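You operate a simulated robot arm through the tools that you are given. There is no shell and no other tool.

You run a simulated two-armed robot. Do the job below in one go: nothing can be reset, and whatever is moved stays where it is left.

Task
Change the doser over to the yellow tub.
Fine: gate closed during the swap, open after; red tub on the TUBS mat; nothing spilt. Set down upright: red tub.

It is judged by the outcome, as a careful person would: the job done as asked, and still so three seconds after it is handed in. It fails if anything else is knocked over, pushed out of place, dropped, spilled or broken.

Robot
Two 7-joint arms with two-finger parallel grippers on one trunk that stands fixed in place. Base frame: the origin is at the foot of the trunk, x ahead of it, y to its left, z up; the work surface is at about z = 0.78. Units: m, degrees, N and s.
The left shoulder is at [0.07, 0.188, 1.29], the right one opposite. With the tool pointing down near the work surface each hand reaches from about 0.16 to 0.74 m from the base axis, measured 20 degrees to its own side. Payload 3.91 kg a hand.
The tool frame of a hand sits at the grasp point between the pads (the TCP): z along the fingers, y along the line on which they close. The tips reach 0.03 m beyond it. Largest opening 0.11 m; finger width 0.02, thickness 0.01; the body of the gripper, 0.048 by 0.112 m, starts 0.055 m behind the TCP.
Orientation is that of the tool frame in the base frame, as a unit quaternion [x, y, z, w]. With the fingers straight down and closing along the base's y, the tool's x points along the base's -x, its y along +y and its z along -z.

Tools
- The arms move only by the tool play_rows. It takes "left_targets", "right_targets" or both (then of equal length, played together; a hand with none holds still); each is a list of rows, each a list of 6 numbers: the shift along the tool's x, y, z in units of 20 mm (1.0 is 20 mm), then the turn, a rotation vector about the tool's x, y, z in units of 4 degrees (1.0 is 4 degrees). In form: [[tx, ty, tz, wx, wy, wz], ...]. A call has 1 to 20 rows; each row shifts and turns the commanded pose from where the row before left it, along the tool's axes as they then stand. "left_gripper" and "right_gripper" are, for a hand that has rows, the finger opening in mm, from 0 to 110, set as the call begins (left out, the last holds). A call with a number of a shift or a turn outside -1 to 1 is refused whole. A row lasts 0.2 s, in which the tool goes at most 0.05 m and 8.6 degrees; a call with a longer step from one row to the next is refused whole, and so is a gripper value outside its range. A pose out of reach is approached as far as the arm can. The call stops where the force on the tool passes 40 N (or 10 N more than at its start, if that is more) or the arm is blocked; 0.2 s more then pass. The fingers move at their own pace (about 0.072 m/s each) and stop on an object; they squeeze with about 34 N. The grip force told is the motor's: it shows also when the fingers shut on nothing. Time passes only in rows, and 0.2 s behind the last, so rows that do not move let the fingers close. It gives the time, the measured TCP pose, the force on the tool (base axes), the opening and the grip force at its end, in the units of the frame above (readings bear some noise), with the torque about the TCP (base axes, N m) and any sound that the robot's microphone picked up.
- Cameras (640 x 400 px; columns grow to the right, rows downward): "scene" is now at [0.1315, -0.0125, 1.5062]; the picture's right is [-0.18, -0.98, -0.00], its down [-0.66, 0.12, -0.74] and it looks along [0.73, -0.13, -0.67] (base axes); focal length 317 px, centre (320, 200). "left" rides on the left gripper at [0.072, -0.017, -0.103] in its tool frame; the picture's right is [0.23, 0.97, 0.00], its down [-0.76, 0.18, -0.62] and it looks along [-0.61, 0.14, 0.78] (tool axes); focal length 222 px, centre (320, 200). "right" rides on the right gripper at [0.072, 0.017, -0.103] in its tool frame; the picture's right is [-0.23, 0.97, 0.00], its down [-0.76, -0.18, -0.62] and it looks along [-0.61, -0.14, 0.78] (tool axes); focal length 222 px, centre (320, 200). There is no depth. A picture from a camera that has moved, and an enlarged one, comes with that camera's place and axes in the base frame and with its lens.
- camera(camera): a new picture of that camera. No time passes.
- lift_body(by): slides the trunk up (or, below 0, down) by that many m; the arms and the scene camera ride with it, the base frame stays. It gives what a move gives, with no picture.
- turn_head(pan, tilt): turns the head with the scene camera to pan (to the left, within 86 degrees either way) and tilt (down, from -29 to 69), counted from straight ahead of the robot. It gives what a move gives.
- enlarge(camera, box): a new picture of the part [left, top, right, bottom] of that camera's present view, enlarged. No time passes.
- hand_in(): hands the job in; it is judged then, once.

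Nothing tells you positions but the pictures and the camera data. Unless the task says otherwise, let go and move clear before handing in.

The tools are called after ">>>" as name(argument=value, ...) on one line, values as JSON. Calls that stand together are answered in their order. play_rows: Moves the arms, as the interface text tells. Its arguments: {"type":"object","properties":{"left_targets":{"type":"array"},"left_gripper":{"type":"number"},"right_targets":{"type":"array"},"right_gripper":{"type":"number"}},"required":[]} The other tools are called the same way: lift_body (by) moves the trunk up or down; turn_head (pan, tilt) turns the head that bears the scene camera; camera (camera) takes a picture; enlarge (camera, box) takes an enlarged picture of a part of a camera's view; hand_in () hands the job in.

At the start:

```text
clock: 0.0
left_tool_pos: [0.5925, 0.1239, 1.2015]
left_ee_rot: [0.0, 1.0, 0.001, 0.0]
left_ft_force: [0.0, -0.4, -1.2]
left_moment: [0.03, 0.0, 0.01]
left_grip_width: 0.11
left_finger_force: 0.0
right_tool_pos: [0.5063, -0.3766, 1.2027]
right_ee_rot: [0.0, 1.0, 0.0, 0.0]
right_ft_force: [-0.9, -0.1, 0.1]
right_moment: [-0.01, 0.01, 0.0]
right_grip_width: 0.1101
right_finger_force: 0.1
trunk travel left (down, up): [-0.8, 0.14]
head pan, tilt (commanded): [-10.3, 42.1]
```

scene: 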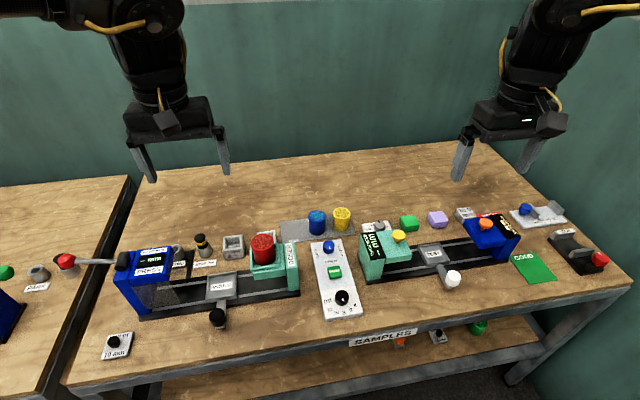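
right: 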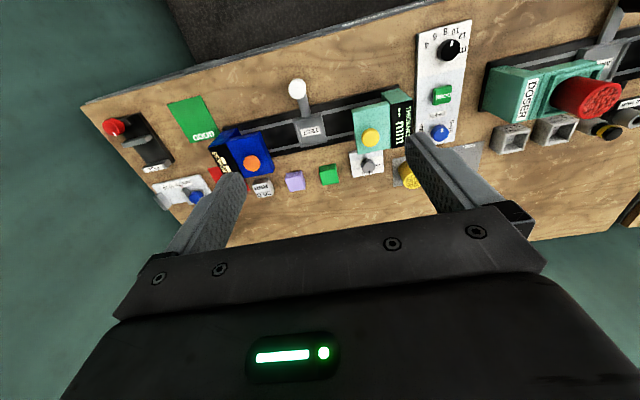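
left: 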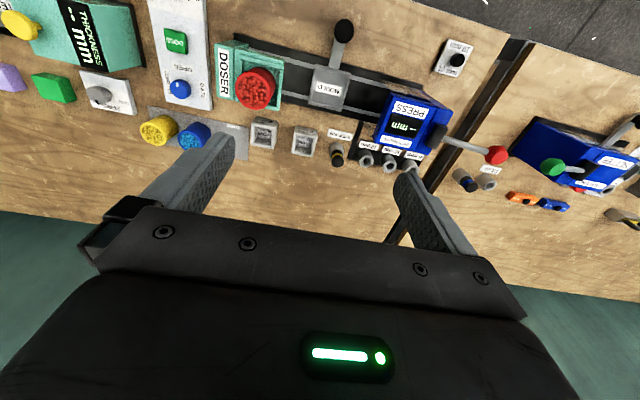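

I see a bench with a teal DOSER holding a red tub, a grey mat with a blue and a yellow tub, and a panel with a blue knob, green button and black dial between them. I'll look closer before moving anything.

>>> enlarge(camera="scene", box=[230, 190, 390, 330])

>>> enlarge(camera="left", box=[130, 0, 330, 170])

>>> enlarge(camera="right", box=[380, 0, 640, 200])

>>> enlarge(camera="scene", box=[90, 200, 320, 370])

```text
2.86 times, centred on (310, 260) of scene
camera zoom: at [0.1315, -0.0125, 1.5062], right [-0.18, -0.98, 0.0], down [-0.66, 0.12, -0.74], along [0.73, -0.13, -0.67], focal length 905 px, centre (349, 29)
```

zoom: 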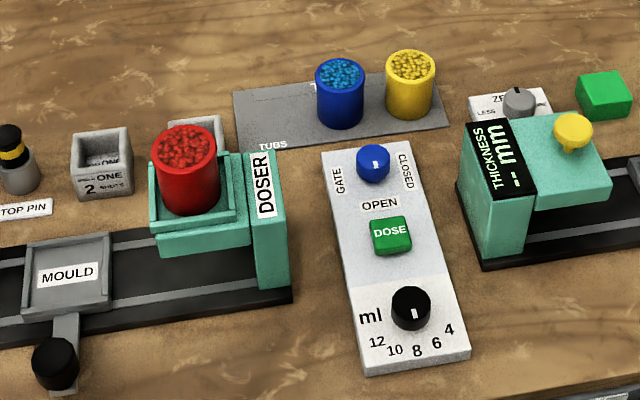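

```text
2.35 times, centred on (230, 85) of left
camera zoom: at [0.5211, 0.1082, 1.304], right [-0.23, 0.97, 0.0], down [0.76, 0.18, 0.62], along [0.61, 0.14, -0.78], focal length 523 px, centre (532, 471)
```

zoom: 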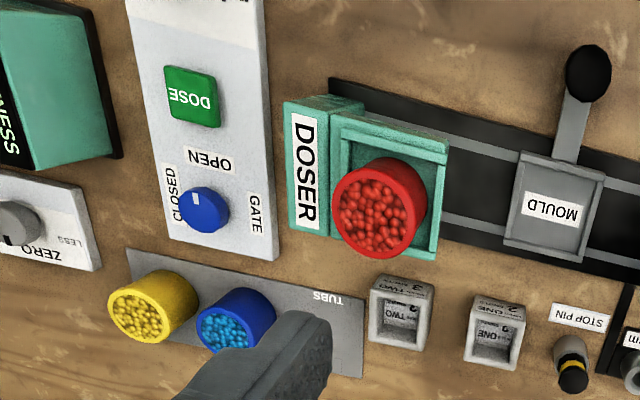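

```text
2.00 times, centred on (510, 100) of right
camera zoom: at [0.4343, -0.3585, 1.3053], right [0.23, 0.97, 0.0], down [0.76, -0.18, 0.62], along [0.61, -0.14, -0.78], focal length 444 px, centre (-60, 400)
```

zoom: 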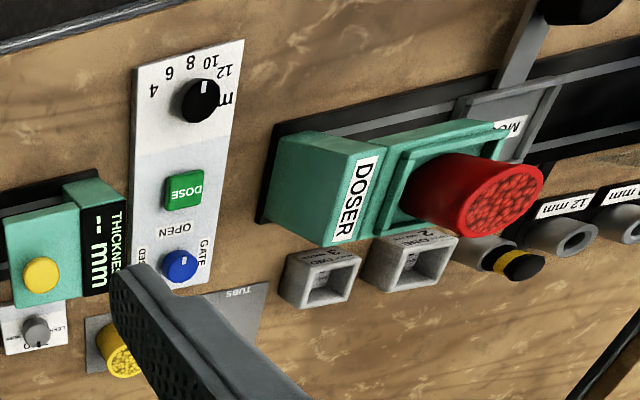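

```text
2.35 times, centred on (205, 285) of scene
camera zoom: at [0.1315, -0.0125, 1.5062], right [-0.18, -0.98, 0.0], down [-0.66, 0.12, -0.74], along [0.73, -0.13, -0.67], focal length 746 px, centre (591, 0)
```

zoom: 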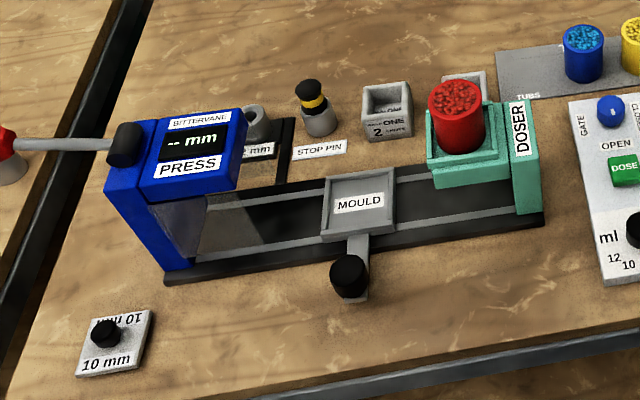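

The panel has a GATE knob (blue) with OPEN toward the robot and CLOSED to the right. I need a close view of the knob's pointer and of how the tub sits in the doser.

>>> enlarge(camera="scene", box=[308, 228, 352, 256])

>>> enlarge(camera="left", box=[150, 50, 230, 100])

>>> enlarge(camera="scene", box=[236, 220, 308, 300])

>>> enlarge(camera="scene", box=[280, 200, 360, 250])

>>> enlarge(camera="right", box=[520, 40, 640, 140])

```text
14.29 times, centred on (330, 242) of scene
camera zoom: at [0.1315, -0.0125, 1.5062], right [-0.18, -0.98, 0.0], down [-0.66, 0.12, -0.74], along [0.73, -0.13, -0.67], focal length 4526 px, centre (177, -400)
```

zoom: 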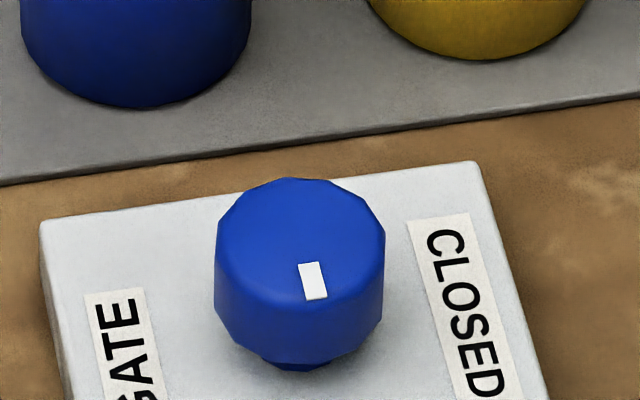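

```text
8.00 times, centred on (190, 75) of left
camera zoom: at [0.5211, 0.1082, 1.304], right [-0.23, 0.97, 0.0], down [0.76, 0.18, 0.62], along [0.61, 0.14, -0.78], focal length 1777 px, centre (1360, 1200)
```

zoom: 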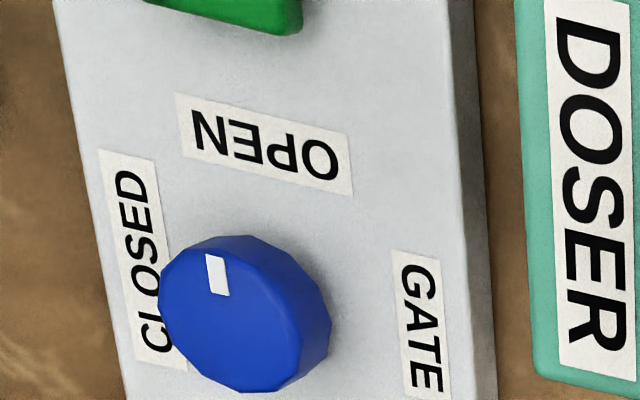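

```text
5.00 times, centred on (272, 260) of scene
camera zoom: at [0.1315, -0.0125, 1.5062], right [-0.18, -0.98, 0.0], down [-0.66, 0.12, -0.74], along [0.73, -0.13, -0.67], focal length 1584 px, centre (560, -100)
```

zoom: 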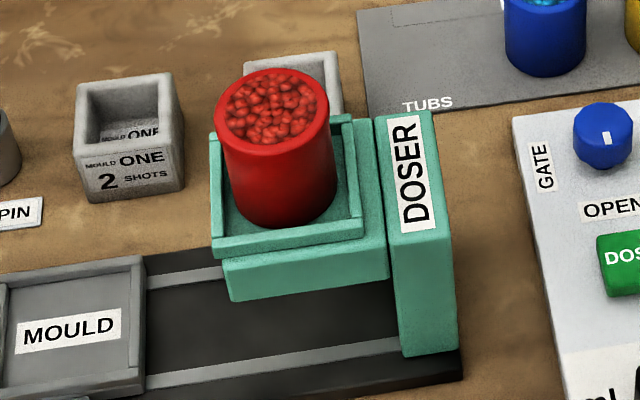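

```text
8.00 times, centred on (320, 225) of scene
camera zoom: at [0.1315, -0.0125, 1.5062], right [-0.18, -0.98, 0.0], down [-0.66, 0.12, -0.74], along [0.73, -0.13, -0.67], focal length 2535 px, centre (320, 0)
```

zoom: 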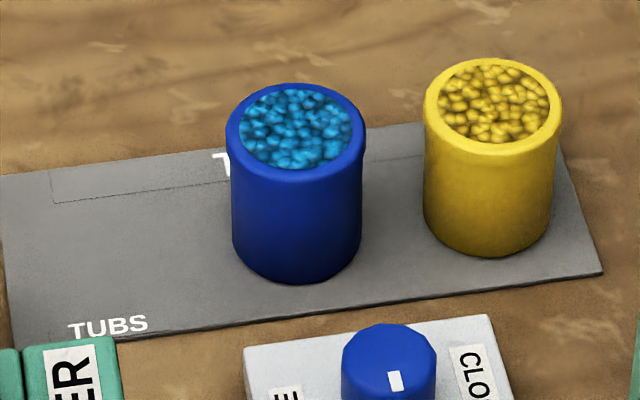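

```text
4.00 times, centred on (580, 90) of right
camera zoom: at [0.4343, -0.3585, 1.3053], right [0.23, 0.97, 0.0], down [0.76, -0.18, 0.62], along [0.61, -0.14, -0.78], focal length 888 px, centre (-720, 640)
```

zoom: 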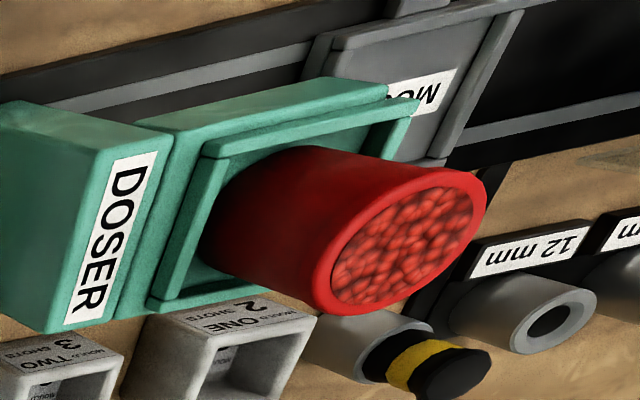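

The gate knob's white pointer is toward OPEN now, so it must turn 90° counter-clockwise (from above) to CLOSED. By triangulation: knob ≈ (0.685, -0.137, top 0.832), red tub ≈ (0.614, 0.033, top 0.960), yellow tub ≈ (0.78, -0.19, top 0.847), mat free spot ≈ (0.785, -0.05). The mat is far out, so I first move the left hand aside and will then lower the trunk for more reach.

>>> play_rows(left_targets=[[0.5, 1, 0, 0, 0, 0], [0.5, 1, 0, 0, 0, 0], [0.5, 1, 0, 0, 0, 0], [0.5, 1, 0, 0, 0, 0], [0.5, 1, 0, 0, 0, 0], [0.5, 1, 0, 0, 0, 0], [0.5, 1, 0, 0, 0, 0], [0.5, 1, 0, 0, 0, 0], [0.5, 1, 0, 0, 0, 0], [0.5, 1, 0, 0, 0, 0]])

```text
clock: 2.2
left_tool_pos: [0.4921, 0.3255, 1.2012]
left_ee_rot: [0.0, 1.0, 0.0, 0.0]
left_ft_force: [0.5, 0.8, -0.3]
left_moment: [-0.02, 0.01, 0.01]
left_grip_width: 0.1098
left_finger_force: 0.0
right_tool_pos: [0.5063, -0.3738, 1.2021]
right_ee_rot: [-0.001, 1.0, 0.0, 0.0]
right_ft_force: [-0.3, 0.4, 0.4]
right_moment: [-0.04, 0.04, 0.02]
right_grip_width: 0.1102
right_finger_force: 0.0
trunk travel left (down, up): [-0.8, 0.14]
head pan, tilt (commanded): [-10.3, 42.1]
```

The left hand is clear at (0.49, 0.33). Now I lower the trunk in a modest step to gain horizontal reach; both hands stay well above the equipment.

>>> lift_body(by=-0.15)

>>> camera(camera="scene")

```text
clock: 4.0
left_tool_pos: [0.4921, 0.3246, 1.0501]
left_ee_rot: [0.0, 1.0, 0.0, 0.0]
left_ft_force: [0.4, -0.6, 0.9]
left_moment: [0.03, 0.02, -0.01]
left_grip_width: 0.1101
left_finger_force: 0.1
right_tool_pos: [0.5058, -0.3754, 1.0543]
right_ee_rot: [0.001, 1.0, 0.0, 0.0]
right_ft_force: [0.7, 0.5, 0.0]
right_moment: [0.01, 0.05, 0.01]
right_grip_width: 0.1101
right_finger_force: 0.0
trunk travel left (down, up): [-0.65, 0.29]
head pan, tilt (commanded): [-10.3, 42.1]
```

```text
taken
camera scene: at [0.1312, -0.0122, 1.3563], right [-0.18, -0.98, 0.0], down [-0.66, 0.12, -0.74], along [0.73, -0.13, -0.67], focal length 317 px, centre (320, 200)
```

scene: 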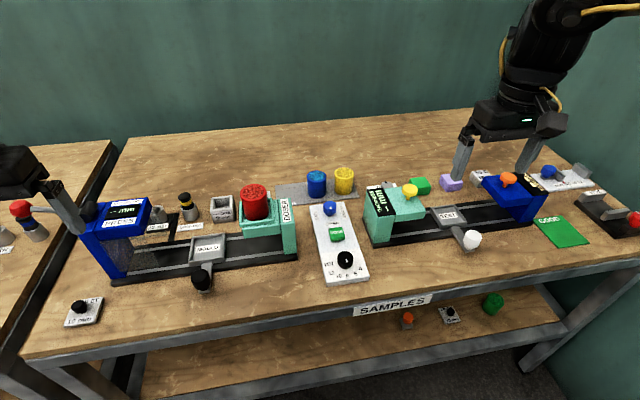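

The hands are clear and the view has shifted down 0.15 m, which gives a second baseline. I'll take enlarged views to refine the knob, tub and pocket positions.

>>> enlarge(camera="scene", box=[270, 160, 366, 220])

>>> enlarge(camera="scene", box=[230, 176, 310, 266])

>>> enlarge(camera="scene", box=[306, 194, 354, 224])

>>> camera(camera="right")

>>> camera(camera="left")

```text
6.67 times, centred on (318, 190) of scene
camera zoom: at [0.1312, -0.0122, 1.3563], right [-0.18, -0.98, 0.0], down [-0.66, 0.12, -0.74], along [0.73, -0.13, -0.67], focal length 2112 px, centre (333, 267)
```

zoom: 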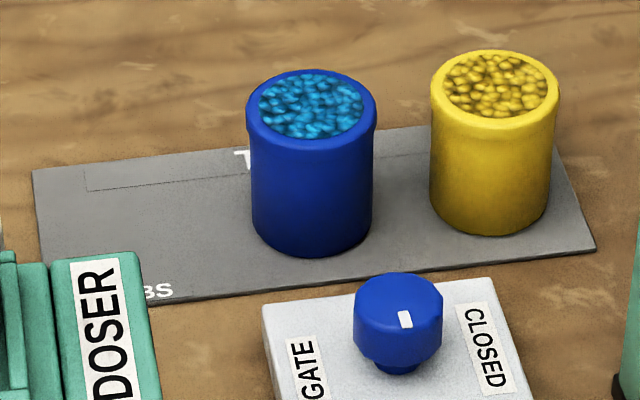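

```text
4.44 times, centred on (270, 221) of scene
camera zoom: at [0.1312, -0.0122, 1.3563], right [-0.18, -0.98, 0.0], down [-0.66, 0.12, -0.74], along [0.73, -0.13, -0.67], focal length 1408 px, centre (542, 107)
```

zoom: 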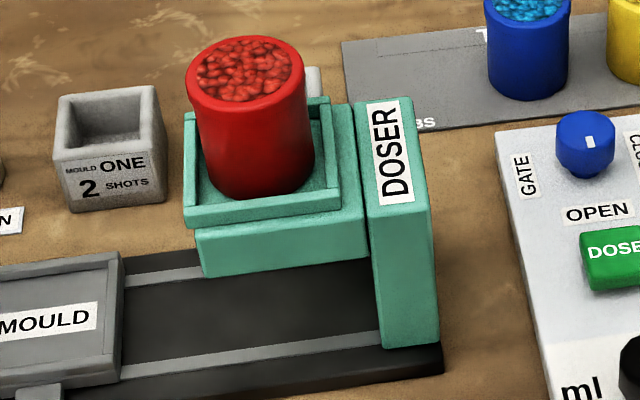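

```text
13.33 times, centred on (330, 209) of scene
camera zoom: at [0.1312, -0.0122, 1.3563], right [-0.18, -0.98, 0.0], down [-0.66, 0.12, -0.74], along [0.73, -0.13, -0.67], focal length 4224 px, centre (187, 80)
```

zoom: 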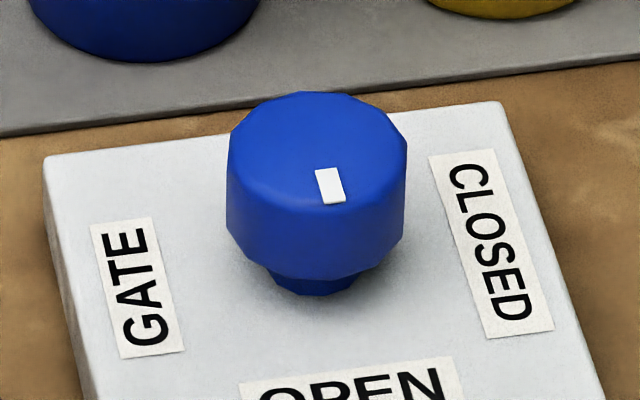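

```text
taken
camera right: at [0.434, -0.3582, 1.1555], right [0.23, 0.97, 0.0], down [0.76, -0.18, 0.62], along [0.61, -0.14, -0.78], focal length 222 px, centre (320, 200)
```

right: 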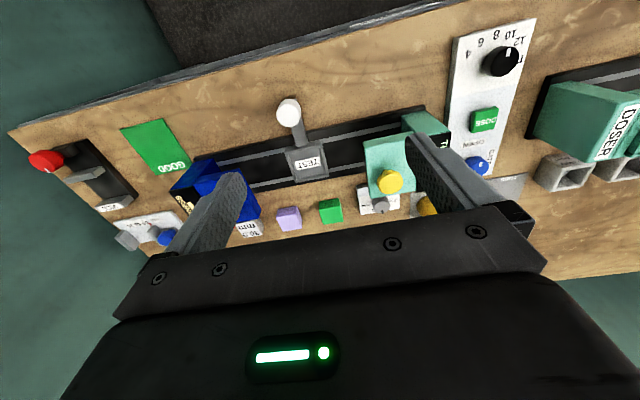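

```text
taken
camera left: at [0.4201, 0.3085, 1.1537], right [-0.23, 0.97, 0.0], down [0.76, 0.18, 0.62], along [0.61, 0.14, -0.78], focal length 222 px, centre (320, 200)
```

left: 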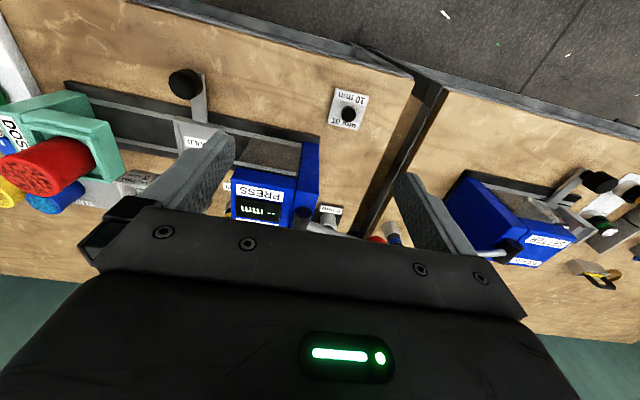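

Refined estimates: knob (0.686, -0.138), cap about z 0.808–0.826, 33 mm across; red tub (0.618, 0.032), top 0.948; yellow (0.780, -0.195), top 0.847; blue (0.781, -0.122). I now bring the right hand above the gate knob at a safe height.

>>> play_rows(right_targets=[[-0.75, 0.992, 0, 0, 0, 0], [-0.75, 0.992, 0, 0, 0, 0], [-0.75, 0.992, 0, 0, 0, 0], [-0.75, 0.992, 0, 0, 0, 0], [-0.75, 0.992, 0, 0, 0, 0], [-0.75, 0.992, 0, 0, 0, 0], [-0.75, 0.992, 0, 0, 0, 0], [-0.75, 0.992, 0, 0, 0, 0], [-0.75, 0.992, 0, 0, 0, 0], [-0.75, 0.992, 0, 0, 0, 0], [-0.75, 0.992, 0, 0, 0, 0], [-0.75, 0.992, 0, 0, 0, 0], [0, 0, 1, 0, 0, 0], [0, 0, 1, 0, 0, 0], [0, 0, 1, 0, 0, 0], [0, 0, 1, 0, 0, 0]], right_gripper=60)

>>> camera(camera="right")

>>> camera(camera="scene")

```text
clock: 7.3
left_tool_pos: [0.4918, 0.3248, 1.0531]
left_ee_rot: [0.0, 1.0, 0.0, 0.0]
left_ft_force: [0.6, 1.4, -0.2]
left_moment: [0.02, -0.03, 0.0]
left_grip_width: 0.1102
left_finger_force: 0.1
right_tool_pos: [0.5399, -0.2773, 0.9284]
right_ee_rot: [0.0, 1.0, 0.0, 0.001]
right_ft_force: [-0.1, -0.9, 0.2]
right_moment: [0.0, 0.02, 0.01]
right_grip_width: 0.0599
right_finger_force: 0.0
right hand out of reach, approached as far as the arm can: row 4, 5, 6, 7, 8, 9, 10, 11, 12, 16
trunk travel left (down, up): [-0.65, 0.29]
head pan, tilt (commanded): [-10.3, 42.1]
```

```text
taken
camera right: at [0.4675, -0.2606, 1.0321], right [0.23, 0.97, 0.0], down [0.76, -0.18, 0.62], along [0.61, -0.14, -0.78], focal length 222 px, centre (320, 200)
```

right: 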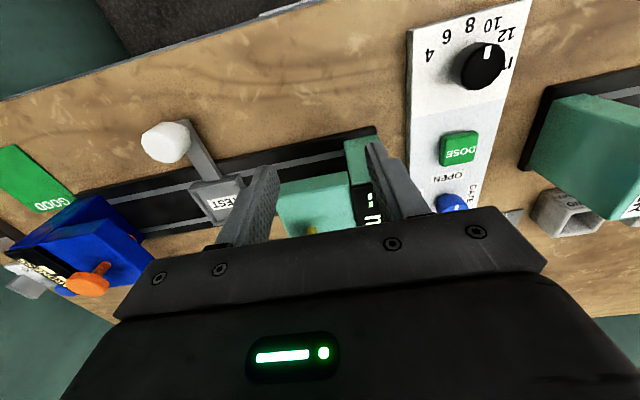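

```text
taken
camera scene: at [0.1315, -0.0126, 1.3562], right [-0.18, -0.98, 0.0], down [-0.66, 0.12, -0.74], along [0.73, -0.13, -0.67], focal length 317 px, centre (320, 200)
```

scene: 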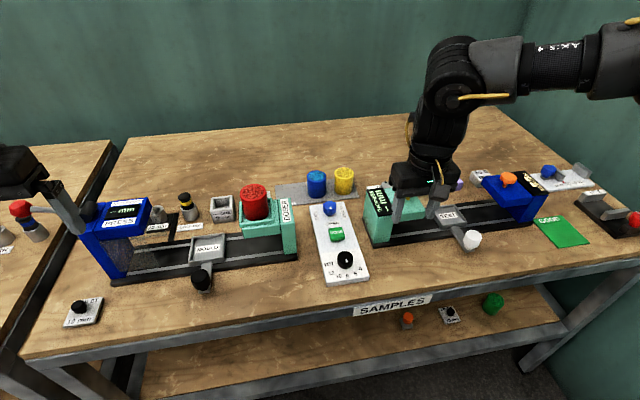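

The lower trunk reduced the reach instead of extending it (the arm stopped at (0.54, -0.277, 0.928) without touching anything). I'll raise the trunk again and try from the original height.

>>> lift_body(by=0.15)

>>> play_rows(right_targets=[[-0.9, 0.85, 0, 0, 0, 0], [-0.9, 0.85, 0, 0, 0, 0], [-0.9, 0.85, 0, 0, 0, 0], [-0.9, 0.85, 0, 0, 0, 0]])

```text
clock: 9.1
left_tool_pos: [0.4933, 0.3248, 1.2017]
left_ee_rot: [0.001, 1.0, -0.001, -0.001]
left_ft_force: [0.5, 0.7, 0.3]
left_moment: [0.0, -0.02, 0.0]
left_grip_width: 0.11
left_finger_force: 0.0
right_tool_pos: [0.5398, -0.2781, 1.0788]
right_ee_rot: [0.001, 1.0, 0.001, 0.001]
right_ft_force: [0.5, -0.4, 0.9]
right_moment: [-0.02, 0.01, 0.03]
right_grip_width: 0.0599
right_finger_force: 0.1
trunk travel left (down, up): [-0.8, 0.14]
head pan, tilt (commanded): [-10.3, 42.1]
```

```text
clock: 10.1
left_tool_pos: [0.493, 0.3245, 1.2007]
left_ee_rot: [0.0, 1.0, 0.001, 0.0]
left_ft_force: [1.0, -0.3, 0.2]
left_moment: [0.01, -0.03, -0.01]
left_grip_width: 0.1099
left_finger_force: 0.0
right_tool_pos: [0.5465, -0.2764, 1.0939]
right_ee_rot: [0.0, 1.0, 0.001, 0.002]
right_ft_force: [1.1, -0.1, 0.8]
right_moment: [0.01, 0.01, 0.02]
right_grip_width: 0.06
right_finger_force: 0.1
right hand out of reach, approached as far as the arm can: row 1, 2, 3, 4
trunk travel left (down, up): [-0.8, 0.14]
head pan, tilt (commanded): [-10.3, 42.1]
```

Still stuck at this height, so this looks like a joint limit of the posture rather than plain distance. I'll test lowering the hand a bit and then going forward, in free air.

>>> play_rows(right_targets=[[0, 0, 1, 0, 0, 0], [0, 0, 1, 0, 0, 0], [0, 0, 1, 0, 0, 0], [0, 0, 1, 0, 0, 0]])

>>> play_rows(right_targets=[[-1, 0, 0, 0, 0, 0], [-1, 0, 0, 0, 0, 0], [-1, 0, 0, 0, 0, 0]])

>>> camera(camera="scene")

```text
clock: 11.1
left_tool_pos: [0.4923, 0.3246, 1.2006]
left_ee_rot: [0.0, 1.0, 0.0, 0.0]
left_ft_force: [0.1, 0.1, 0.0]
left_moment: [0.01, -0.01, -0.01]
left_grip_width: 0.1097
left_finger_force: 0.1
right_tool_pos: [0.5287, -0.2951, 1.0254]
right_ee_rot: [0.0, 1.0, 0.003, 0.002]
right_ft_force: [0.1, 0.5, 0.4]
right_moment: [0.01, -0.02, 0.0]
right_grip_width: 0.0598
right_finger_force: 0.0
right hand out of reach, approached as far as the arm can: row 1, 2, 3, 4
trunk travel left (down, up): [-0.8, 0.14]
head pan, tilt (commanded): [-10.3, 42.1]
```

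```text
clock: 11.9
left_tool_pos: [0.493, 0.326, 1.2015]
left_ee_rot: [0.0, 1.0, -0.001, 0.0]
left_ft_force: [-0.8, -0.3, -1.0]
left_moment: [0.01, 0.04, -0.02]
left_grip_width: 0.1099
left_finger_force: 0.0
right_tool_pos: [0.5627, -0.3199, 1.042]
right_ee_rot: [0.0, 1.0, 0.002, 0.001]
right_ft_force: [0.8, -0.2, -0.1]
right_moment: [0.0, 0.01, 0.02]
right_grip_width: 0.0601
right_finger_force: 0.1
right hand out of reach, approached as far as the arm can: row 1, 2, 3
trunk travel left (down, up): [-0.8, 0.14]
head pan, tilt (commanded): [-10.3, 42.1]
```

```text
taken
camera scene: at [0.1315, -0.0123, 1.5062], right [-0.18, -0.98, 0.0], down [-0.66, 0.12, -0.74], along [0.73, -0.13, -0.67], focal length 317 px, centre (320, 200)
```

scene: 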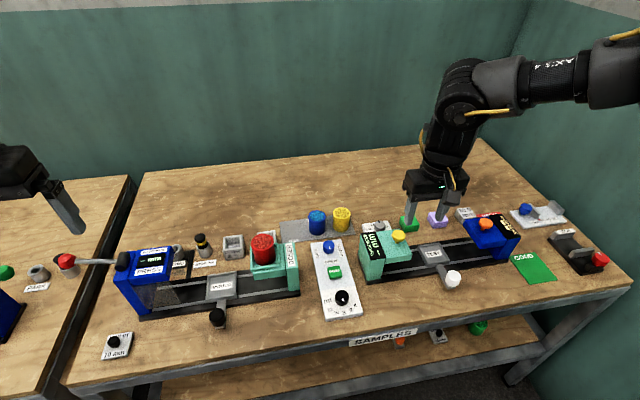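

The right elbow has swung out wide and a joint is at its limit. I'll go back toward the starting pose so the posture can unwind, then check.

>>> play_rows(right_targets=[[0.5, -0.35, -1, 0, 0, 0], [0.5, -0.35, -1, 0, 0, 0], [0.5, -0.35, -1, 0, 0, 0], [0.5, -0.35, -1, 0, 0, 0], [0.5, -0.35, -1, 0, 0, 0], [0.5, -0.35, -1, 0, 0, 0], [0.5, -0.35, -1, 0, 0, 0], [0.5, -0.35, -1, 0, 0, 0], [0, 0, -1, 0, 0, 0]])

>>> camera(camera="scene")

```text
clock: 13.9
left_tool_pos: [0.4921, 0.3265, 1.2007]
left_ee_rot: [0.001, 1.0, 0.0, 0.0]
left_ft_force: [-0.4, 0.0, -0.1]
left_moment: [-0.04, -0.02, 0.0]
left_grip_width: 0.1102
left_finger_force: 0.1
right_tool_pos: [0.4794, -0.3739, 1.2211]
right_ee_rot: [0.001, 1.0, 0.001, 0.0]
right_ft_force: [0.4, 0.7, -0.6]
right_moment: [0.01, -0.04, -0.02]
right_grip_width: 0.06
right_finger_force: 0.0
trunk travel left (down, up): [-0.8, 0.14]
head pan, tilt (commanded): [-10.3, 42.1]
```

```text
taken
camera scene: at [0.1311, -0.0113, 1.5062], right [-0.18, -0.98, 0.0], down [-0.66, 0.12, -0.74], along [0.73, -0.13, -0.67], focal length 317 px, centre (320, 200)
```

scene: 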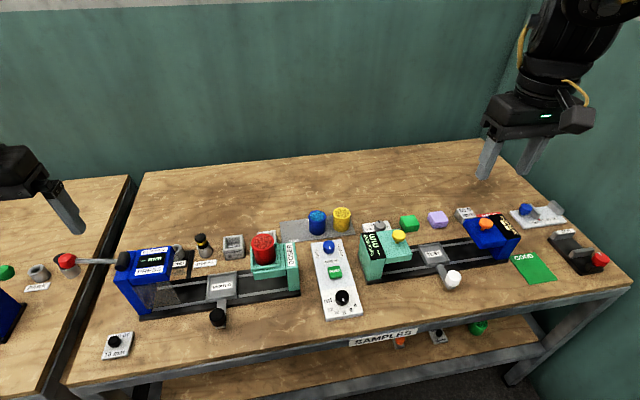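

The posture recovered. Now I'll move inward at the higher level (z ≈ 1.2) with x kept short, then forward, watching for reach warnings.

>>> play_rows(right_targets=[[0, 1, 0, 0, 0, 0], [0, 1, 0, 0, 0, 0], [0, 1, 0, 0, 0, 0], [0, 1, 0, 0, 0, 0], [0, 1, 0, 0, 0, 0], [0, 1, 0, 0, 0, 0], [0, 1, 0, 0, 0, 0], [0, 1, 0, 0, 0, 0], [0, 1, 0, 0, 0, 0], [0, 1, 0, 0, 0, 0], [0, 1, 0, 0, 0, 0], [0, 0.8, 0, 0, 0, 0]])

>>> camera(camera="scene")

```text
clock: 16.5
left_tool_pos: [0.4921, 0.3254, 1.2016]
left_ee_rot: [0.0, 1.0, -0.001, 0.0]
left_ft_force: [0.1, 0.4, -0.4]
left_moment: [0.02, -0.02, -0.02]
left_grip_width: 0.1102
left_finger_force: 0.1
right_tool_pos: [0.4609, -0.2271, 1.2132]
right_ee_rot: [0.0, 1.0, 0.003, 0.002]
right_ft_force: [0.2, 0.0, 0.0]
right_moment: [0.02, -0.01, -0.03]
right_grip_width: 0.06
right_finger_force: 0.0
right hand out of reach, approached as far as the arm can: row 7, 8, 9, 10, 11, 12
trunk travel left (down, up): [-0.8, 0.14]
head pan, tilt (commanded): [-10.3, 42.1]
```

```text
taken
camera scene: at [0.1314, -0.0122, 1.5062], right [-0.18, -0.98, 0.0], down [-0.66, 0.12, -0.74], along [0.73, -0.13, -0.67], focal length 317 px, centre (320, 200)
```

scene: 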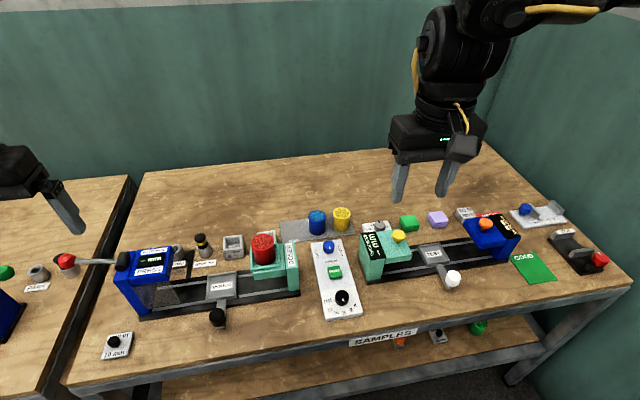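

It stops at y ≈ -0.23 with the tool's yaw held fixed; I suspect the last wrist joint is at its limit. I'll turn the hand counter-clockwise 40° and try to move inward again.

>>> play_rows(right_targets=[[0, 0, 0, 0, 0, -1], [0, 0, 0, 0, 0, -1], [0, 0, 0, 0, 0, -1], [0, 0, 0, 0, 0, -1], [0, 0, 0, 0, 0, -1], [0, 0, 0, 0, 0, -1], [0, 0, 0, 0, 0, -1], [0, 0, 0, 0, 0, -1], [0, 0, 0, 0, 0, -1], [0, 0, 0, 0, 0, -1]])

```text
clock: 18.7
left_tool_pos: [0.4929, 0.3243, 1.2007]
left_ee_rot: [-0.001, 1.0, 0.0, 0.0]
left_ft_force: [0.2, -0.3, 0.7]
left_moment: [0.01, 0.01, 0.0]
left_grip_width: 0.1099
left_finger_force: 0.1
right_tool_pos: [0.4615, -0.2284, 1.2149]
right_ee_rot: [-0.342, 0.94, 0.002, 0.002]
right_ft_force: [-0.9, -0.1, 0.0]
right_moment: [0.02, 0.02, 0.01]
right_grip_width: 0.0599
right_finger_force: 0.0
trunk travel left (down, up): [-0.8, 0.14]
head pan, tilt (commanded): [-10.3, 42.1]
```

The yaw turn went fine. With the hand at 40° I now move inward (+y) and then forward toward the knob's position, still high up.

>>> play_rows(right_targets=[[-0.579, 0.69, 0, 0, 0, 0], [-0.579, 0.69, 0, 0, 0, 0], [-0.579, 0.69, 0, 0, 0, 0], [-0.579, 0.69, 0, 0, 0, 0], [-0.579, 0.69, 0, 0, 0, 0]])

>>> play_rows(right_targets=[[-0.766, -0.643, 0, 0, 0, 0], [-0.766, -0.643, 0, 0, 0, 0], [-0.766, -0.643, 0, 0, 0, 0], [-0.766, -0.643, 0, 0, 0, 0]])

>>> camera(camera="scene")

```text
clock: 19.9
left_tool_pos: [0.4928, 0.3251, 1.2005]
left_ee_rot: [0.0, 1.0, 0.0, 0.0]
left_ft_force: [-0.6, 0.8, 0.2]
left_moment: [-0.02, 0.01, -0.01]
left_grip_width: 0.1099
left_finger_force: 0.0
right_tool_pos: [0.458, -0.2246, 1.2125]
right_ee_rot: [-0.342, 0.94, 0.003, 0.002]
right_ft_force: [-0.8, 0.3, -0.6]
right_moment: [-0.01, 0.03, -0.01]
right_grip_width: 0.06
right_finger_force: 0.0
right hand out of reach, approached as far as the arm can: row 1, 2, 3, 4, 5
trunk travel left (down, up): [-0.8, 0.14]
head pan, tilt (commanded): [-10.3, 42.1]
```

```text
clock: 20.9
left_tool_pos: [0.4934, 0.3253, 1.203]
left_ee_rot: [0.0, 1.0, 0.0, -0.001]
left_ft_force: [-0.1, -0.9, -0.9]
left_moment: [0.03, 0.05, 0.04]
left_grip_width: 0.1099
left_finger_force: 0.1
right_tool_pos: [0.5111, -0.2601, 1.2016]
right_ee_rot: [-0.342, 0.94, 0.002, 0.002]
right_ft_force: [0.0, 0.1, -0.7]
right_moment: [0.0, 0.03, 0.04]
right_grip_width: 0.0599
right_finger_force: 0.1
right hand out of reach, approached as far as the arm can: row 1, 2, 3, 4
trunk travel left (down, up): [-0.8, 0.14]
head pan, tilt (commanded): [-10.3, 42.1]
```

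```text
taken
camera scene: at [0.1321, -0.0127, 1.5061], right [-0.18, -0.98, 0.0], down [-0.66, 0.12, -0.74], along [0.73, -0.13, -0.67], focal length 317 px, centre (320, 200)
```

scene: 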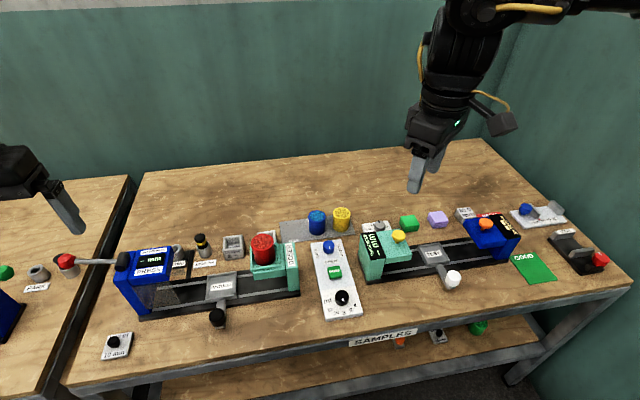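

Yaw wasn't the cause; something in the right arm's posture limits it. I'll turn the head to look at the right arm itself.

>>> turn_head(pan=-60, tilt=15)

>>> camera(camera="scene")

>>> turn_head(pan=60, tilt=15)

>>> camera(camera="scene")

```text
clock: 22.1
left_tool_pos: [0.4928, 0.3244, 1.2017]
left_ee_rot: [0.0, 1.0, 0.001, -0.001]
left_ft_force: [0.2, -0.2, -0.1]
left_moment: [0.01, 0.02, 0.0]
left_grip_width: 0.11
left_finger_force: 0.0
right_tool_pos: [0.5104, -0.2609, 1.2016]
right_ee_rot: [-0.342, 0.94, 0.002, 0.003]
right_ft_force: [-0.6, -0.3, 0.0]
right_moment: [0.0, -0.01, -0.01]
right_grip_width: 0.0598
right_finger_force: 0.0
trunk travel left (down, up): [-0.8, 0.14]
head pan, tilt (commanded): [-60.0, 15.0]
```

```text
taken
camera scene: at [0.0962, -0.0782, 1.5489], right [-0.87, -0.5, 0.0], down [-0.13, 0.22, -0.97], along [0.48, -0.84, -0.26], focal length 317 px, centre (320, 200)
```

scene: 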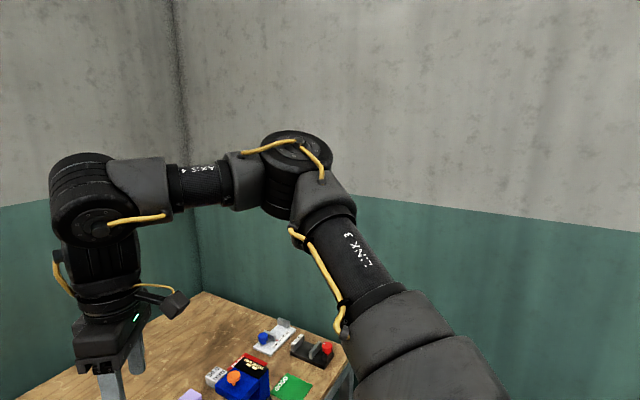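

```text
clock: 24.1
left_tool_pos: [0.4918, 0.3258, 1.201]
left_ee_rot: [-0.001, 1.0, 0.0, -0.001]
left_ft_force: [0.5, -0.2, 1.2]
left_moment: [0.0, -0.01, 0.04]
left_grip_width: 0.1101
left_finger_force: 0.1
right_tool_pos: [0.51, -0.2592, 1.2017]
right_ee_rot: [-0.342, 0.94, 0.002, 0.003]
right_ft_force: [0.0, 0.3, 0.2]
right_moment: [-0.04, 0.02, -0.02]
right_grip_width: 0.0599
right_finger_force: 0.0
trunk travel left (down, up): [-0.8, 0.14]
head pan, tilt (commanded): [60.0, 15.0]
```

```text
taken
camera scene: at [0.096, 0.0836, 1.5489], right [0.87, -0.5, 0.0], down [-0.13, -0.22, -0.97], along [0.48, 0.84, -0.26], focal length 317 px, centre (320, 200)
```

scene: 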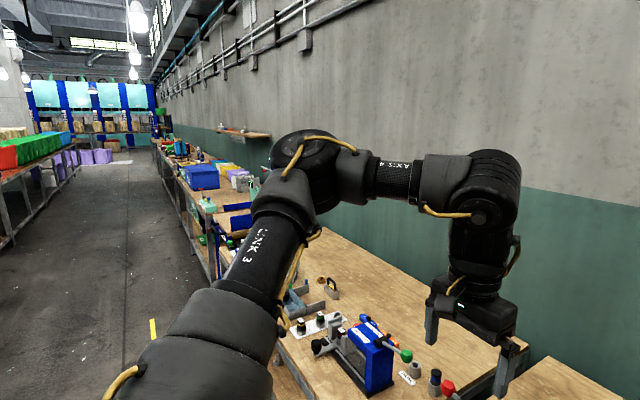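

I can see the posture: elbow is out to the side, forearm level, so the wrist bend is at its limit when the hand is high. The hand should be lower relative to the shoulder before reaching out. I'll back off to the start pose with yaw restored, then lower there and extend.

>>> turn_head(pan=-10.3, tilt=42.1)

>>> play_rows(right_targets=[[0.643, -0.767, 0, 0, 0, 1], [0.69, -0.72, 0, 0, 0, 1], [0.74, -0.67, 0, 0, 0, 1], [0.2, -0.95, 0, 0, 0, 1], [0.1, -0.95, 0, 0, 0, 1], [0, -0.95, 0, 0, 0, 1], [0, 0, 0, 0, 0, 1], [0, 0, 0, 0, 0, 1], [0, 0, 0, 0, 0, 1], [0, 0, 0, 0, 0, 1]])

```text
clock: 25.5
left_tool_pos: [0.4921, 0.3256, 1.2011]
left_ee_rot: [0.001, 1.0, 0.0, -0.001]
left_ft_force: [0.3, 0.5, 1.2]
left_moment: [-0.03, -0.02, -0.04]
left_grip_width: 0.1103
left_finger_force: 0.0
right_tool_pos: [0.5114, -0.2597, 1.202]
right_ee_rot: [-0.342, 0.94, 0.002, 0.003]
right_ft_force: [0.3, -1.1, 0.4]
right_moment: [0.0, -0.01, 0.01]
right_grip_width: 0.0602
right_finger_force: 0.1
trunk travel left (down, up): [-0.8, 0.14]
head pan, tilt (commanded): [-10.3, 42.1]
```

```text
clock: 27.7
left_tool_pos: [0.4926, 0.3252, 1.2007]
left_ee_rot: [0.001, 1.0, 0.0, 0.001]
left_ft_force: [0.0, -0.5, 0.4]
left_moment: [0.01, -0.02, -0.03]
left_grip_width: 0.1103
left_finger_force: 0.1
right_tool_pos: [0.521, -0.3719, 1.2003]
right_ee_rot: [0.0, 1.0, 0.001, 0.0]
right_ft_force: [-0.5, -0.1, -0.1]
right_moment: [0.0, 0.0, 0.03]
right_grip_width: 0.0602
right_finger_force: 0.2
trunk travel left (down, up): [-0.8, 0.14]
head pan, tilt (commanded): [-10.3, 42.1]
```

The hand is back near its start at (0.52, -0.37, 1.20). Now straight down 0.2 m to z ≈ 1.0 (tips at 0.97, above everything), then look.

>>> play_rows(right_targets=[[0, 0, 1, 0, 0, 0], [0, 0, 1, 0, 0, 0], [0, 0, 1, 0, 0, 0], [0, 0, 1, 0, 0, 0], [0, 0, 1, 0, 0, 0], [0, 0, 1, 0, 0, 0], [0, 0, 1, 0, 0, 0], [0, 0, 1, 0, 0, 0], [0, 0, 1, 0, 0, 0], [0, 0, 1, 0, 0, 0]])

>>> turn_head(pan=-50, tilt=20)

>>> camera(camera="scene")

```text
clock: 29.9
left_tool_pos: [0.4935, 0.325, 1.2013]
left_ee_rot: [0.0, 1.0, 0.0, -0.001]
left_ft_force: [0.0, 0.5, 0.5]
left_moment: [0.02, 0.04, 0.0]
left_grip_width: 0.1099
left_finger_force: 0.0
right_tool_pos: [0.5222, -0.3728, 1.0015]
right_ee_rot: [0.0, 1.0, 0.001, 0.001]
right_ft_force: [0.3, -0.9, 0.4]
right_moment: [-0.03, 0.01, -0.01]
right_grip_width: 0.06
right_finger_force: 0.1
trunk travel left (down, up): [-0.8, 0.14]
head pan, tilt (commanded): [-10.3, 42.1]
```

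```text
clock: 31.0
left_tool_pos: [0.4928, 0.3256, 1.2009]
left_ee_rot: [0.0, 1.0, -0.001, 0.0]
left_ft_force: [0.3, -0.2, -0.7]
left_moment: [0.0, -0.01, 0.02]
left_grip_width: 0.1103
left_finger_force: 0.2
right_tool_pos: [0.5208, -0.3709, 1.0023]
right_ee_rot: [0.0, 1.0, 0.001, 0.001]
right_ft_force: [-0.3, -0.2, -0.6]
right_moment: [0.0, -0.01, -0.01]
right_grip_width: 0.0599
right_finger_force: 0.1
trunk travel left (down, up): [-0.8, 0.14]
head pan, tilt (commanded): [-50.0, 20.0]
```

```text
taken
camera scene: at [0.1093, -0.0686, 1.5407], right [-0.77, -0.64, 0.0], down [-0.22, 0.26, -0.94], along [0.6, -0.72, -0.34], focal length 317 px, centre (320, 200)
```

scene: 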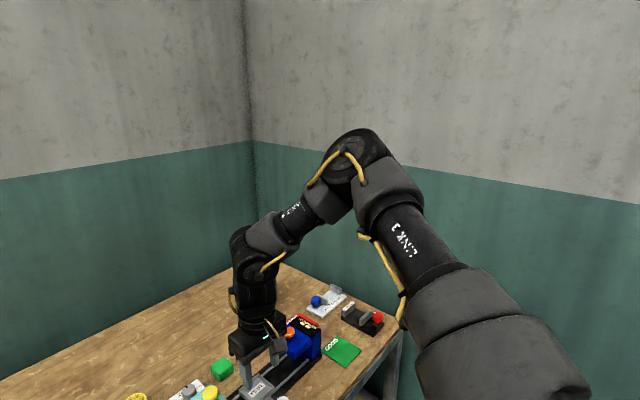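

Now the forearm slopes down with room in the wrist. I'll move halfway toward the knob at z = 1.0 and check for warnings.

>>> play_rows(right_targets=[[-0.6, 0.95, 0, 0, 0, 0], [-0.6, 0.95, 0, 0, 0, 0], [-0.6, 0.95, 0, 0, 0, 0], [-0.6, 0.95, 0, 0, 0, 0], [-0.6, 0.95, 0, 0, 0, 0]])

>>> camera(camera="scene")

```text
clock: 32.2
left_tool_pos: [0.4925, 0.3247, 1.201]
left_ee_rot: [0.0, 1.0, 0.0, -0.001]
left_ft_force: [-0.2, -0.3, 0.6]
left_moment: [0.0, 0.03, 0.01]
left_grip_width: 0.11
left_finger_force: 0.0
right_tool_pos: [0.5457, -0.3089, 1.03]
right_ee_rot: [0.0, 1.0, 0.002, 0.001]
right_ft_force: [-0.2, 0.2, 0.7]
right_moment: [0.0, 0.01, 0.03]
right_grip_width: 0.0601
right_finger_force: 0.0
right hand out of reach, approached as far as the arm can: row 3, 4, 5
trunk travel left (down, up): [-0.8, 0.14]
head pan, tilt (commanded): [-50.0, 20.0]
```

```text
taken
camera scene: at [0.1094, -0.0683, 1.5408], right [-0.77, -0.64, 0.0], down [-0.22, 0.26, -0.94], along [0.6, -0.72, -0.34], focal length 317 px, centre (320, 200)
```

scene: 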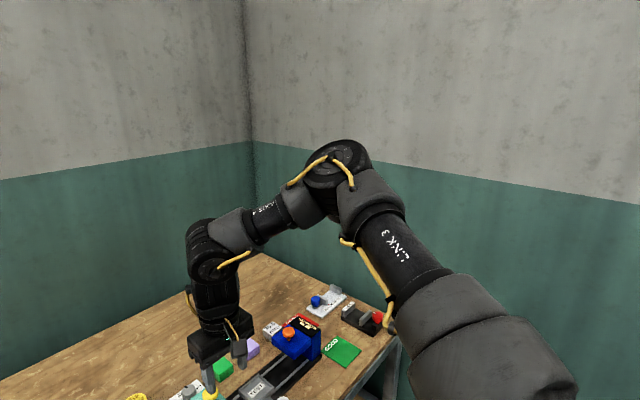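

It is stuck again at (0.546, -0.309), so with the elbow folded out it can't swing in. I'll try straightening the arm first: forward along y ≈ -0.38, then sweep inward in an arc, staying at z ≈ 1.0.

>>> play_rows(right_targets=[[0.6, -1, 0.5, 0, 0, 0], [0.6, -1, 0.5, 0, 0, 0], [0, -1, 0.5, 0, 0, 0], [-1, -0.5, 0, 0, 0, 0], [-1, 0, 0, 0, 0, 0], [-1, 0, 0, 0, 0, 0], [-1, 0, 0, 0, 0, 0], [-1, 0, 0, 0, 0, 0], [-1, 0, 0, 0, 0, 0]])

>>> camera(camera="scene")

```text
clock: 34.2
left_tool_pos: [0.494, 0.3242, 1.2018]
left_ee_rot: [0.001, 1.0, 0.0, 0.0]
left_ft_force: [-0.1, -0.3, 0.3]
left_moment: [0.01, 0.02, -0.02]
left_grip_width: 0.1101
left_finger_force: 0.0
right_tool_pos: [0.5963, -0.397, 1.0279]
right_ee_rot: [0.0, 1.0, 0.002, 0.001]
right_ft_force: [-0.2, -0.4, 0.6]
right_moment: [0.02, -0.01, 0.01]
right_grip_width: 0.0601
right_finger_force: 0.1
right hand out of reach, approached as far as the arm can: row 6, 7, 8, 9
trunk travel left (down, up): [-0.8, 0.14]
head pan, tilt (commanded): [-50.0, 20.0]
```

```text
taken
camera scene: at [0.1092, -0.0687, 1.5408], right [-0.77, -0.64, 0.0], down [-0.22, 0.26, -0.94], along [0.6, -0.72, -0.34], focal length 317 px, centre (320, 200)
```

scene: 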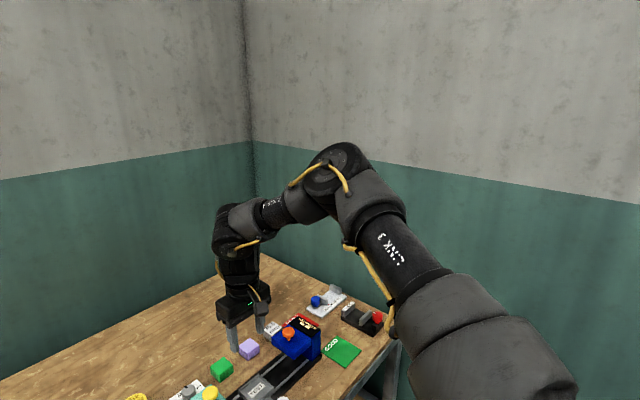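

The elbow isn't moving at all in these pictures — the upper arm lies in line with the shoulder axis, a singular posture. I'll bring the hand back in front of the bench and lower, so the elbow has to bend down, and watch what it does.

>>> play_rows(right_targets=[[1, 0, 0, 0, 0, 0], [1, 0, 0, 0, 0, 0], [1, 0, 0, 0, 0, 0], [1, 0, 0, 0, 0, 0], [1, 0, 0, 0, 0, 0], [1, 0, 0, 0, 0, 0], [1, 0, 0, 0, 0, 0], [1, 0, 0, 0, 0, 0], [1, 0, 0, 0, 0, 0], [1, 0, 0, 0, 0, 0]])

>>> camera(camera="scene")

```text
clock: 36.4
left_tool_pos: [0.491, 0.3245, 1.2017]
left_ee_rot: [0.0, 1.0, 0.001, 0.001]
left_ft_force: [-0.2, -0.4, 0.8]
left_moment: [0.01, 0.01, -0.04]
left_grip_width: 0.11
left_finger_force: 0.0
right_tool_pos: [0.3946, -0.3971, 1.0267]
right_ee_rot: [0.0, 1.0, 0.0, 0.002]
right_ft_force: [-0.5, -0.6, 0.2]
right_moment: [-0.01, 0.01, 0.01]
right_grip_width: 0.0597
right_finger_force: 0.1
trunk travel left (down, up): [-0.8, 0.14]
head pan, tilt (commanded): [-50.0, 20.0]
```

```text
taken
camera scene: at [0.1081, -0.0689, 1.5409], right [-0.77, -0.64, 0.0], down [-0.22, 0.26, -0.94], along [0.6, -0.72, -0.34], focal length 317 px, centre (320, 200)
```

scene: 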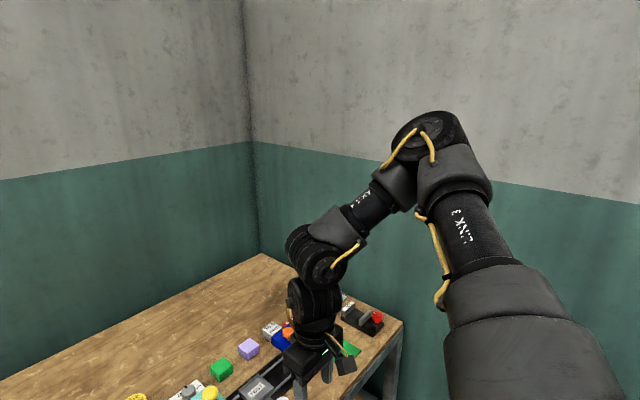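

The elbow does move back with the hand. I'll look directly at the right shoulder to understand its joints.

>>> turn_head(pan=-80, tilt=45)

>>> camera(camera="scene")

>>> turn_head(pan=80, tilt=45)

>>> camera(camera="scene")

```text
clock: 37.3
left_tool_pos: [0.4927, 0.3253, 1.2016]
left_ee_rot: [0.001, 1.0, 0.0, -0.001]
left_ft_force: [0.0, 0.8, 0.3]
left_moment: [0.01, 0.05, 0.01]
left_grip_width: 0.1103
left_finger_force: 0.0
right_tool_pos: [0.3976, -0.3967, 1.026]
right_ee_rot: [0.0, 1.0, 0.001, 0.001]
right_ft_force: [-0.2, 0.1, 0.6]
right_moment: [-0.01, -0.01, 0.0]
right_grip_width: 0.06
right_finger_force: 0.0
trunk travel left (down, up): [-0.8, 0.14]
head pan, tilt (commanded): [-80.0, 45.0]
```

```text
taken
camera scene: at [0.0636, -0.0774, 1.5022], right [-0.98, -0.17, 0.0], down [-0.12, 0.7, -0.71], along [0.12, -0.7, -0.71], focal length 317 px, centre (320, 200)
```

scene: 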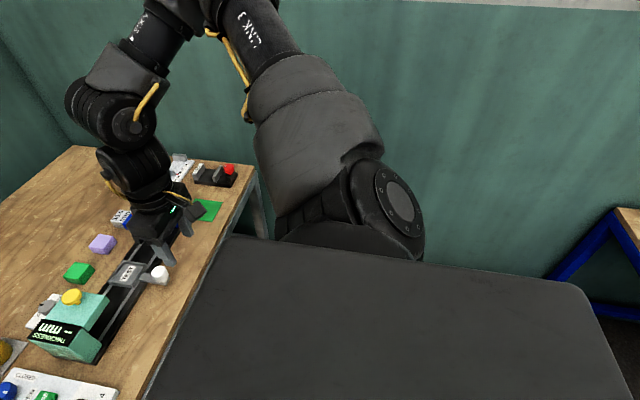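

```text
clock: 39.8
left_tool_pos: [0.4924, 0.3249, 1.2017]
left_ee_rot: [0.0, 1.0, 0.001, 0.0]
left_ft_force: [0.3, -0.5, 0.1]
left_moment: [-0.01, -0.01, -0.01]
left_grip_width: 0.1101
left_finger_force: 0.0
right_tool_pos: [0.3966, -0.3962, 1.0278]
right_ee_rot: [0.0, 1.0, 0.001, 0.001]
right_ft_force: [0.2, -0.1, 0.5]
right_moment: [0.0, 0.01, -0.02]
right_grip_width: 0.06
right_finger_force: 0.1
trunk travel left (down, up): [-0.8, 0.14]
head pan, tilt (commanded): [80.0, 45.0]
```

```text
taken
camera scene: at [0.0634, 0.0827, 1.5021], right [0.98, -0.17, 0.0], down [-0.12, -0.7, -0.71], along [0.12, 0.7, -0.71], focal length 317 px, centre (320, 200)
```

scene: 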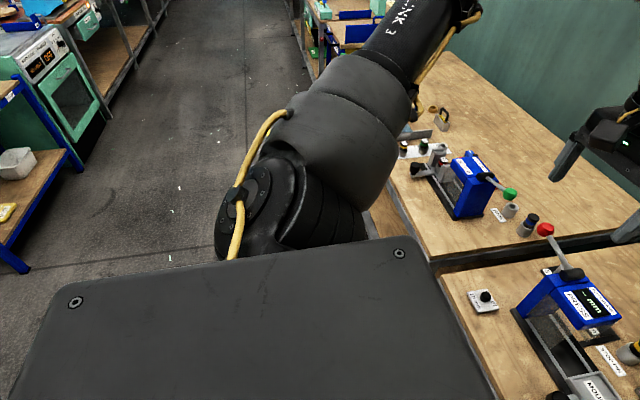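

To learn which posture works, I'll send the left hand back along its own path to its start pose (known reachable, mirror image of what I need) and look at its elbow.

>>> play_rows(left_targets=[[-0.5, -1, 0, 0, 0, 0], [-0.5, -1, 0, 0, 0, 0], [-0.5, -1, 0, 0, 0, 0], [-0.5, -1, 0, 0, 0, 0], [-0.5, -1, 0, 0, 0, 0], [-0.5, -1, 0, 0, 0, 0], [-0.5, -1, 0, 0, 0, 0], [-0.5, -1, 0, 0, 0, 0], [-0.5, -1, 0, 0, 0, 0], [-0.5, -1, 0, 0, 0, 0]])

>>> turn_head(pan=50, tilt=20)

>>> camera(camera="scene")

```text
clock: 42.0
left_tool_pos: [0.5919, 0.1231, 1.2006]
left_ee_rot: [0.0, 1.0, 0.001, -0.001]
left_ft_force: [-0.5, -0.3, -0.1]
left_moment: [0.02, -0.02, 0.02]
left_grip_width: 0.1101
left_finger_force: 0.0
right_tool_pos: [0.3976, -0.3992, 1.0257]
right_ee_rot: [0.0, 1.0, 0.002, 0.001]
right_ft_force: [0.2, 0.0, 0.1]
right_moment: [0.0, 0.0, -0.01]
right_grip_width: 0.06
right_finger_force: 0.1
trunk travel left (down, up): [-0.8, 0.14]
head pan, tilt (commanded): [80.0, 45.0]
```

```text
clock: 42.9
left_tool_pos: [0.5913, 0.1253, 1.2015]
left_ee_rot: [0.0, 1.0, 0.0, 0.0]
left_ft_force: [-0.9, 0.0, -0.1]
left_moment: [-0.02, 0.02, 0.0]
left_grip_width: 0.11
left_finger_force: 0.0
right_tool_pos: [0.3967, -0.3967, 1.0262]
right_ee_rot: [0.001, 1.0, 0.0, 0.0]
right_ft_force: [0.2, -0.8, 0.5]
right_moment: [0.01, -0.03, -0.01]
right_grip_width: 0.0602
right_finger_force: 0.1
trunk travel left (down, up): [-0.8, 0.14]
head pan, tilt (commanded): [50.0, 20.0]
```

```text
taken
camera scene: at [0.1089, 0.0743, 1.5407], right [0.77, -0.64, 0.0], down [-0.22, -0.26, -0.94], along [0.6, 0.72, -0.34], focal length 317 px, centre (320, 200)
```

scene: 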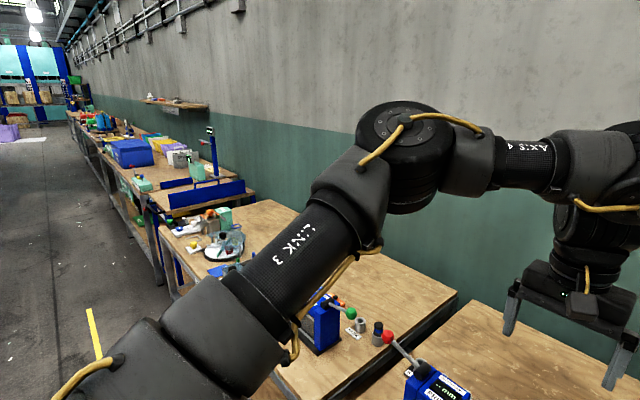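

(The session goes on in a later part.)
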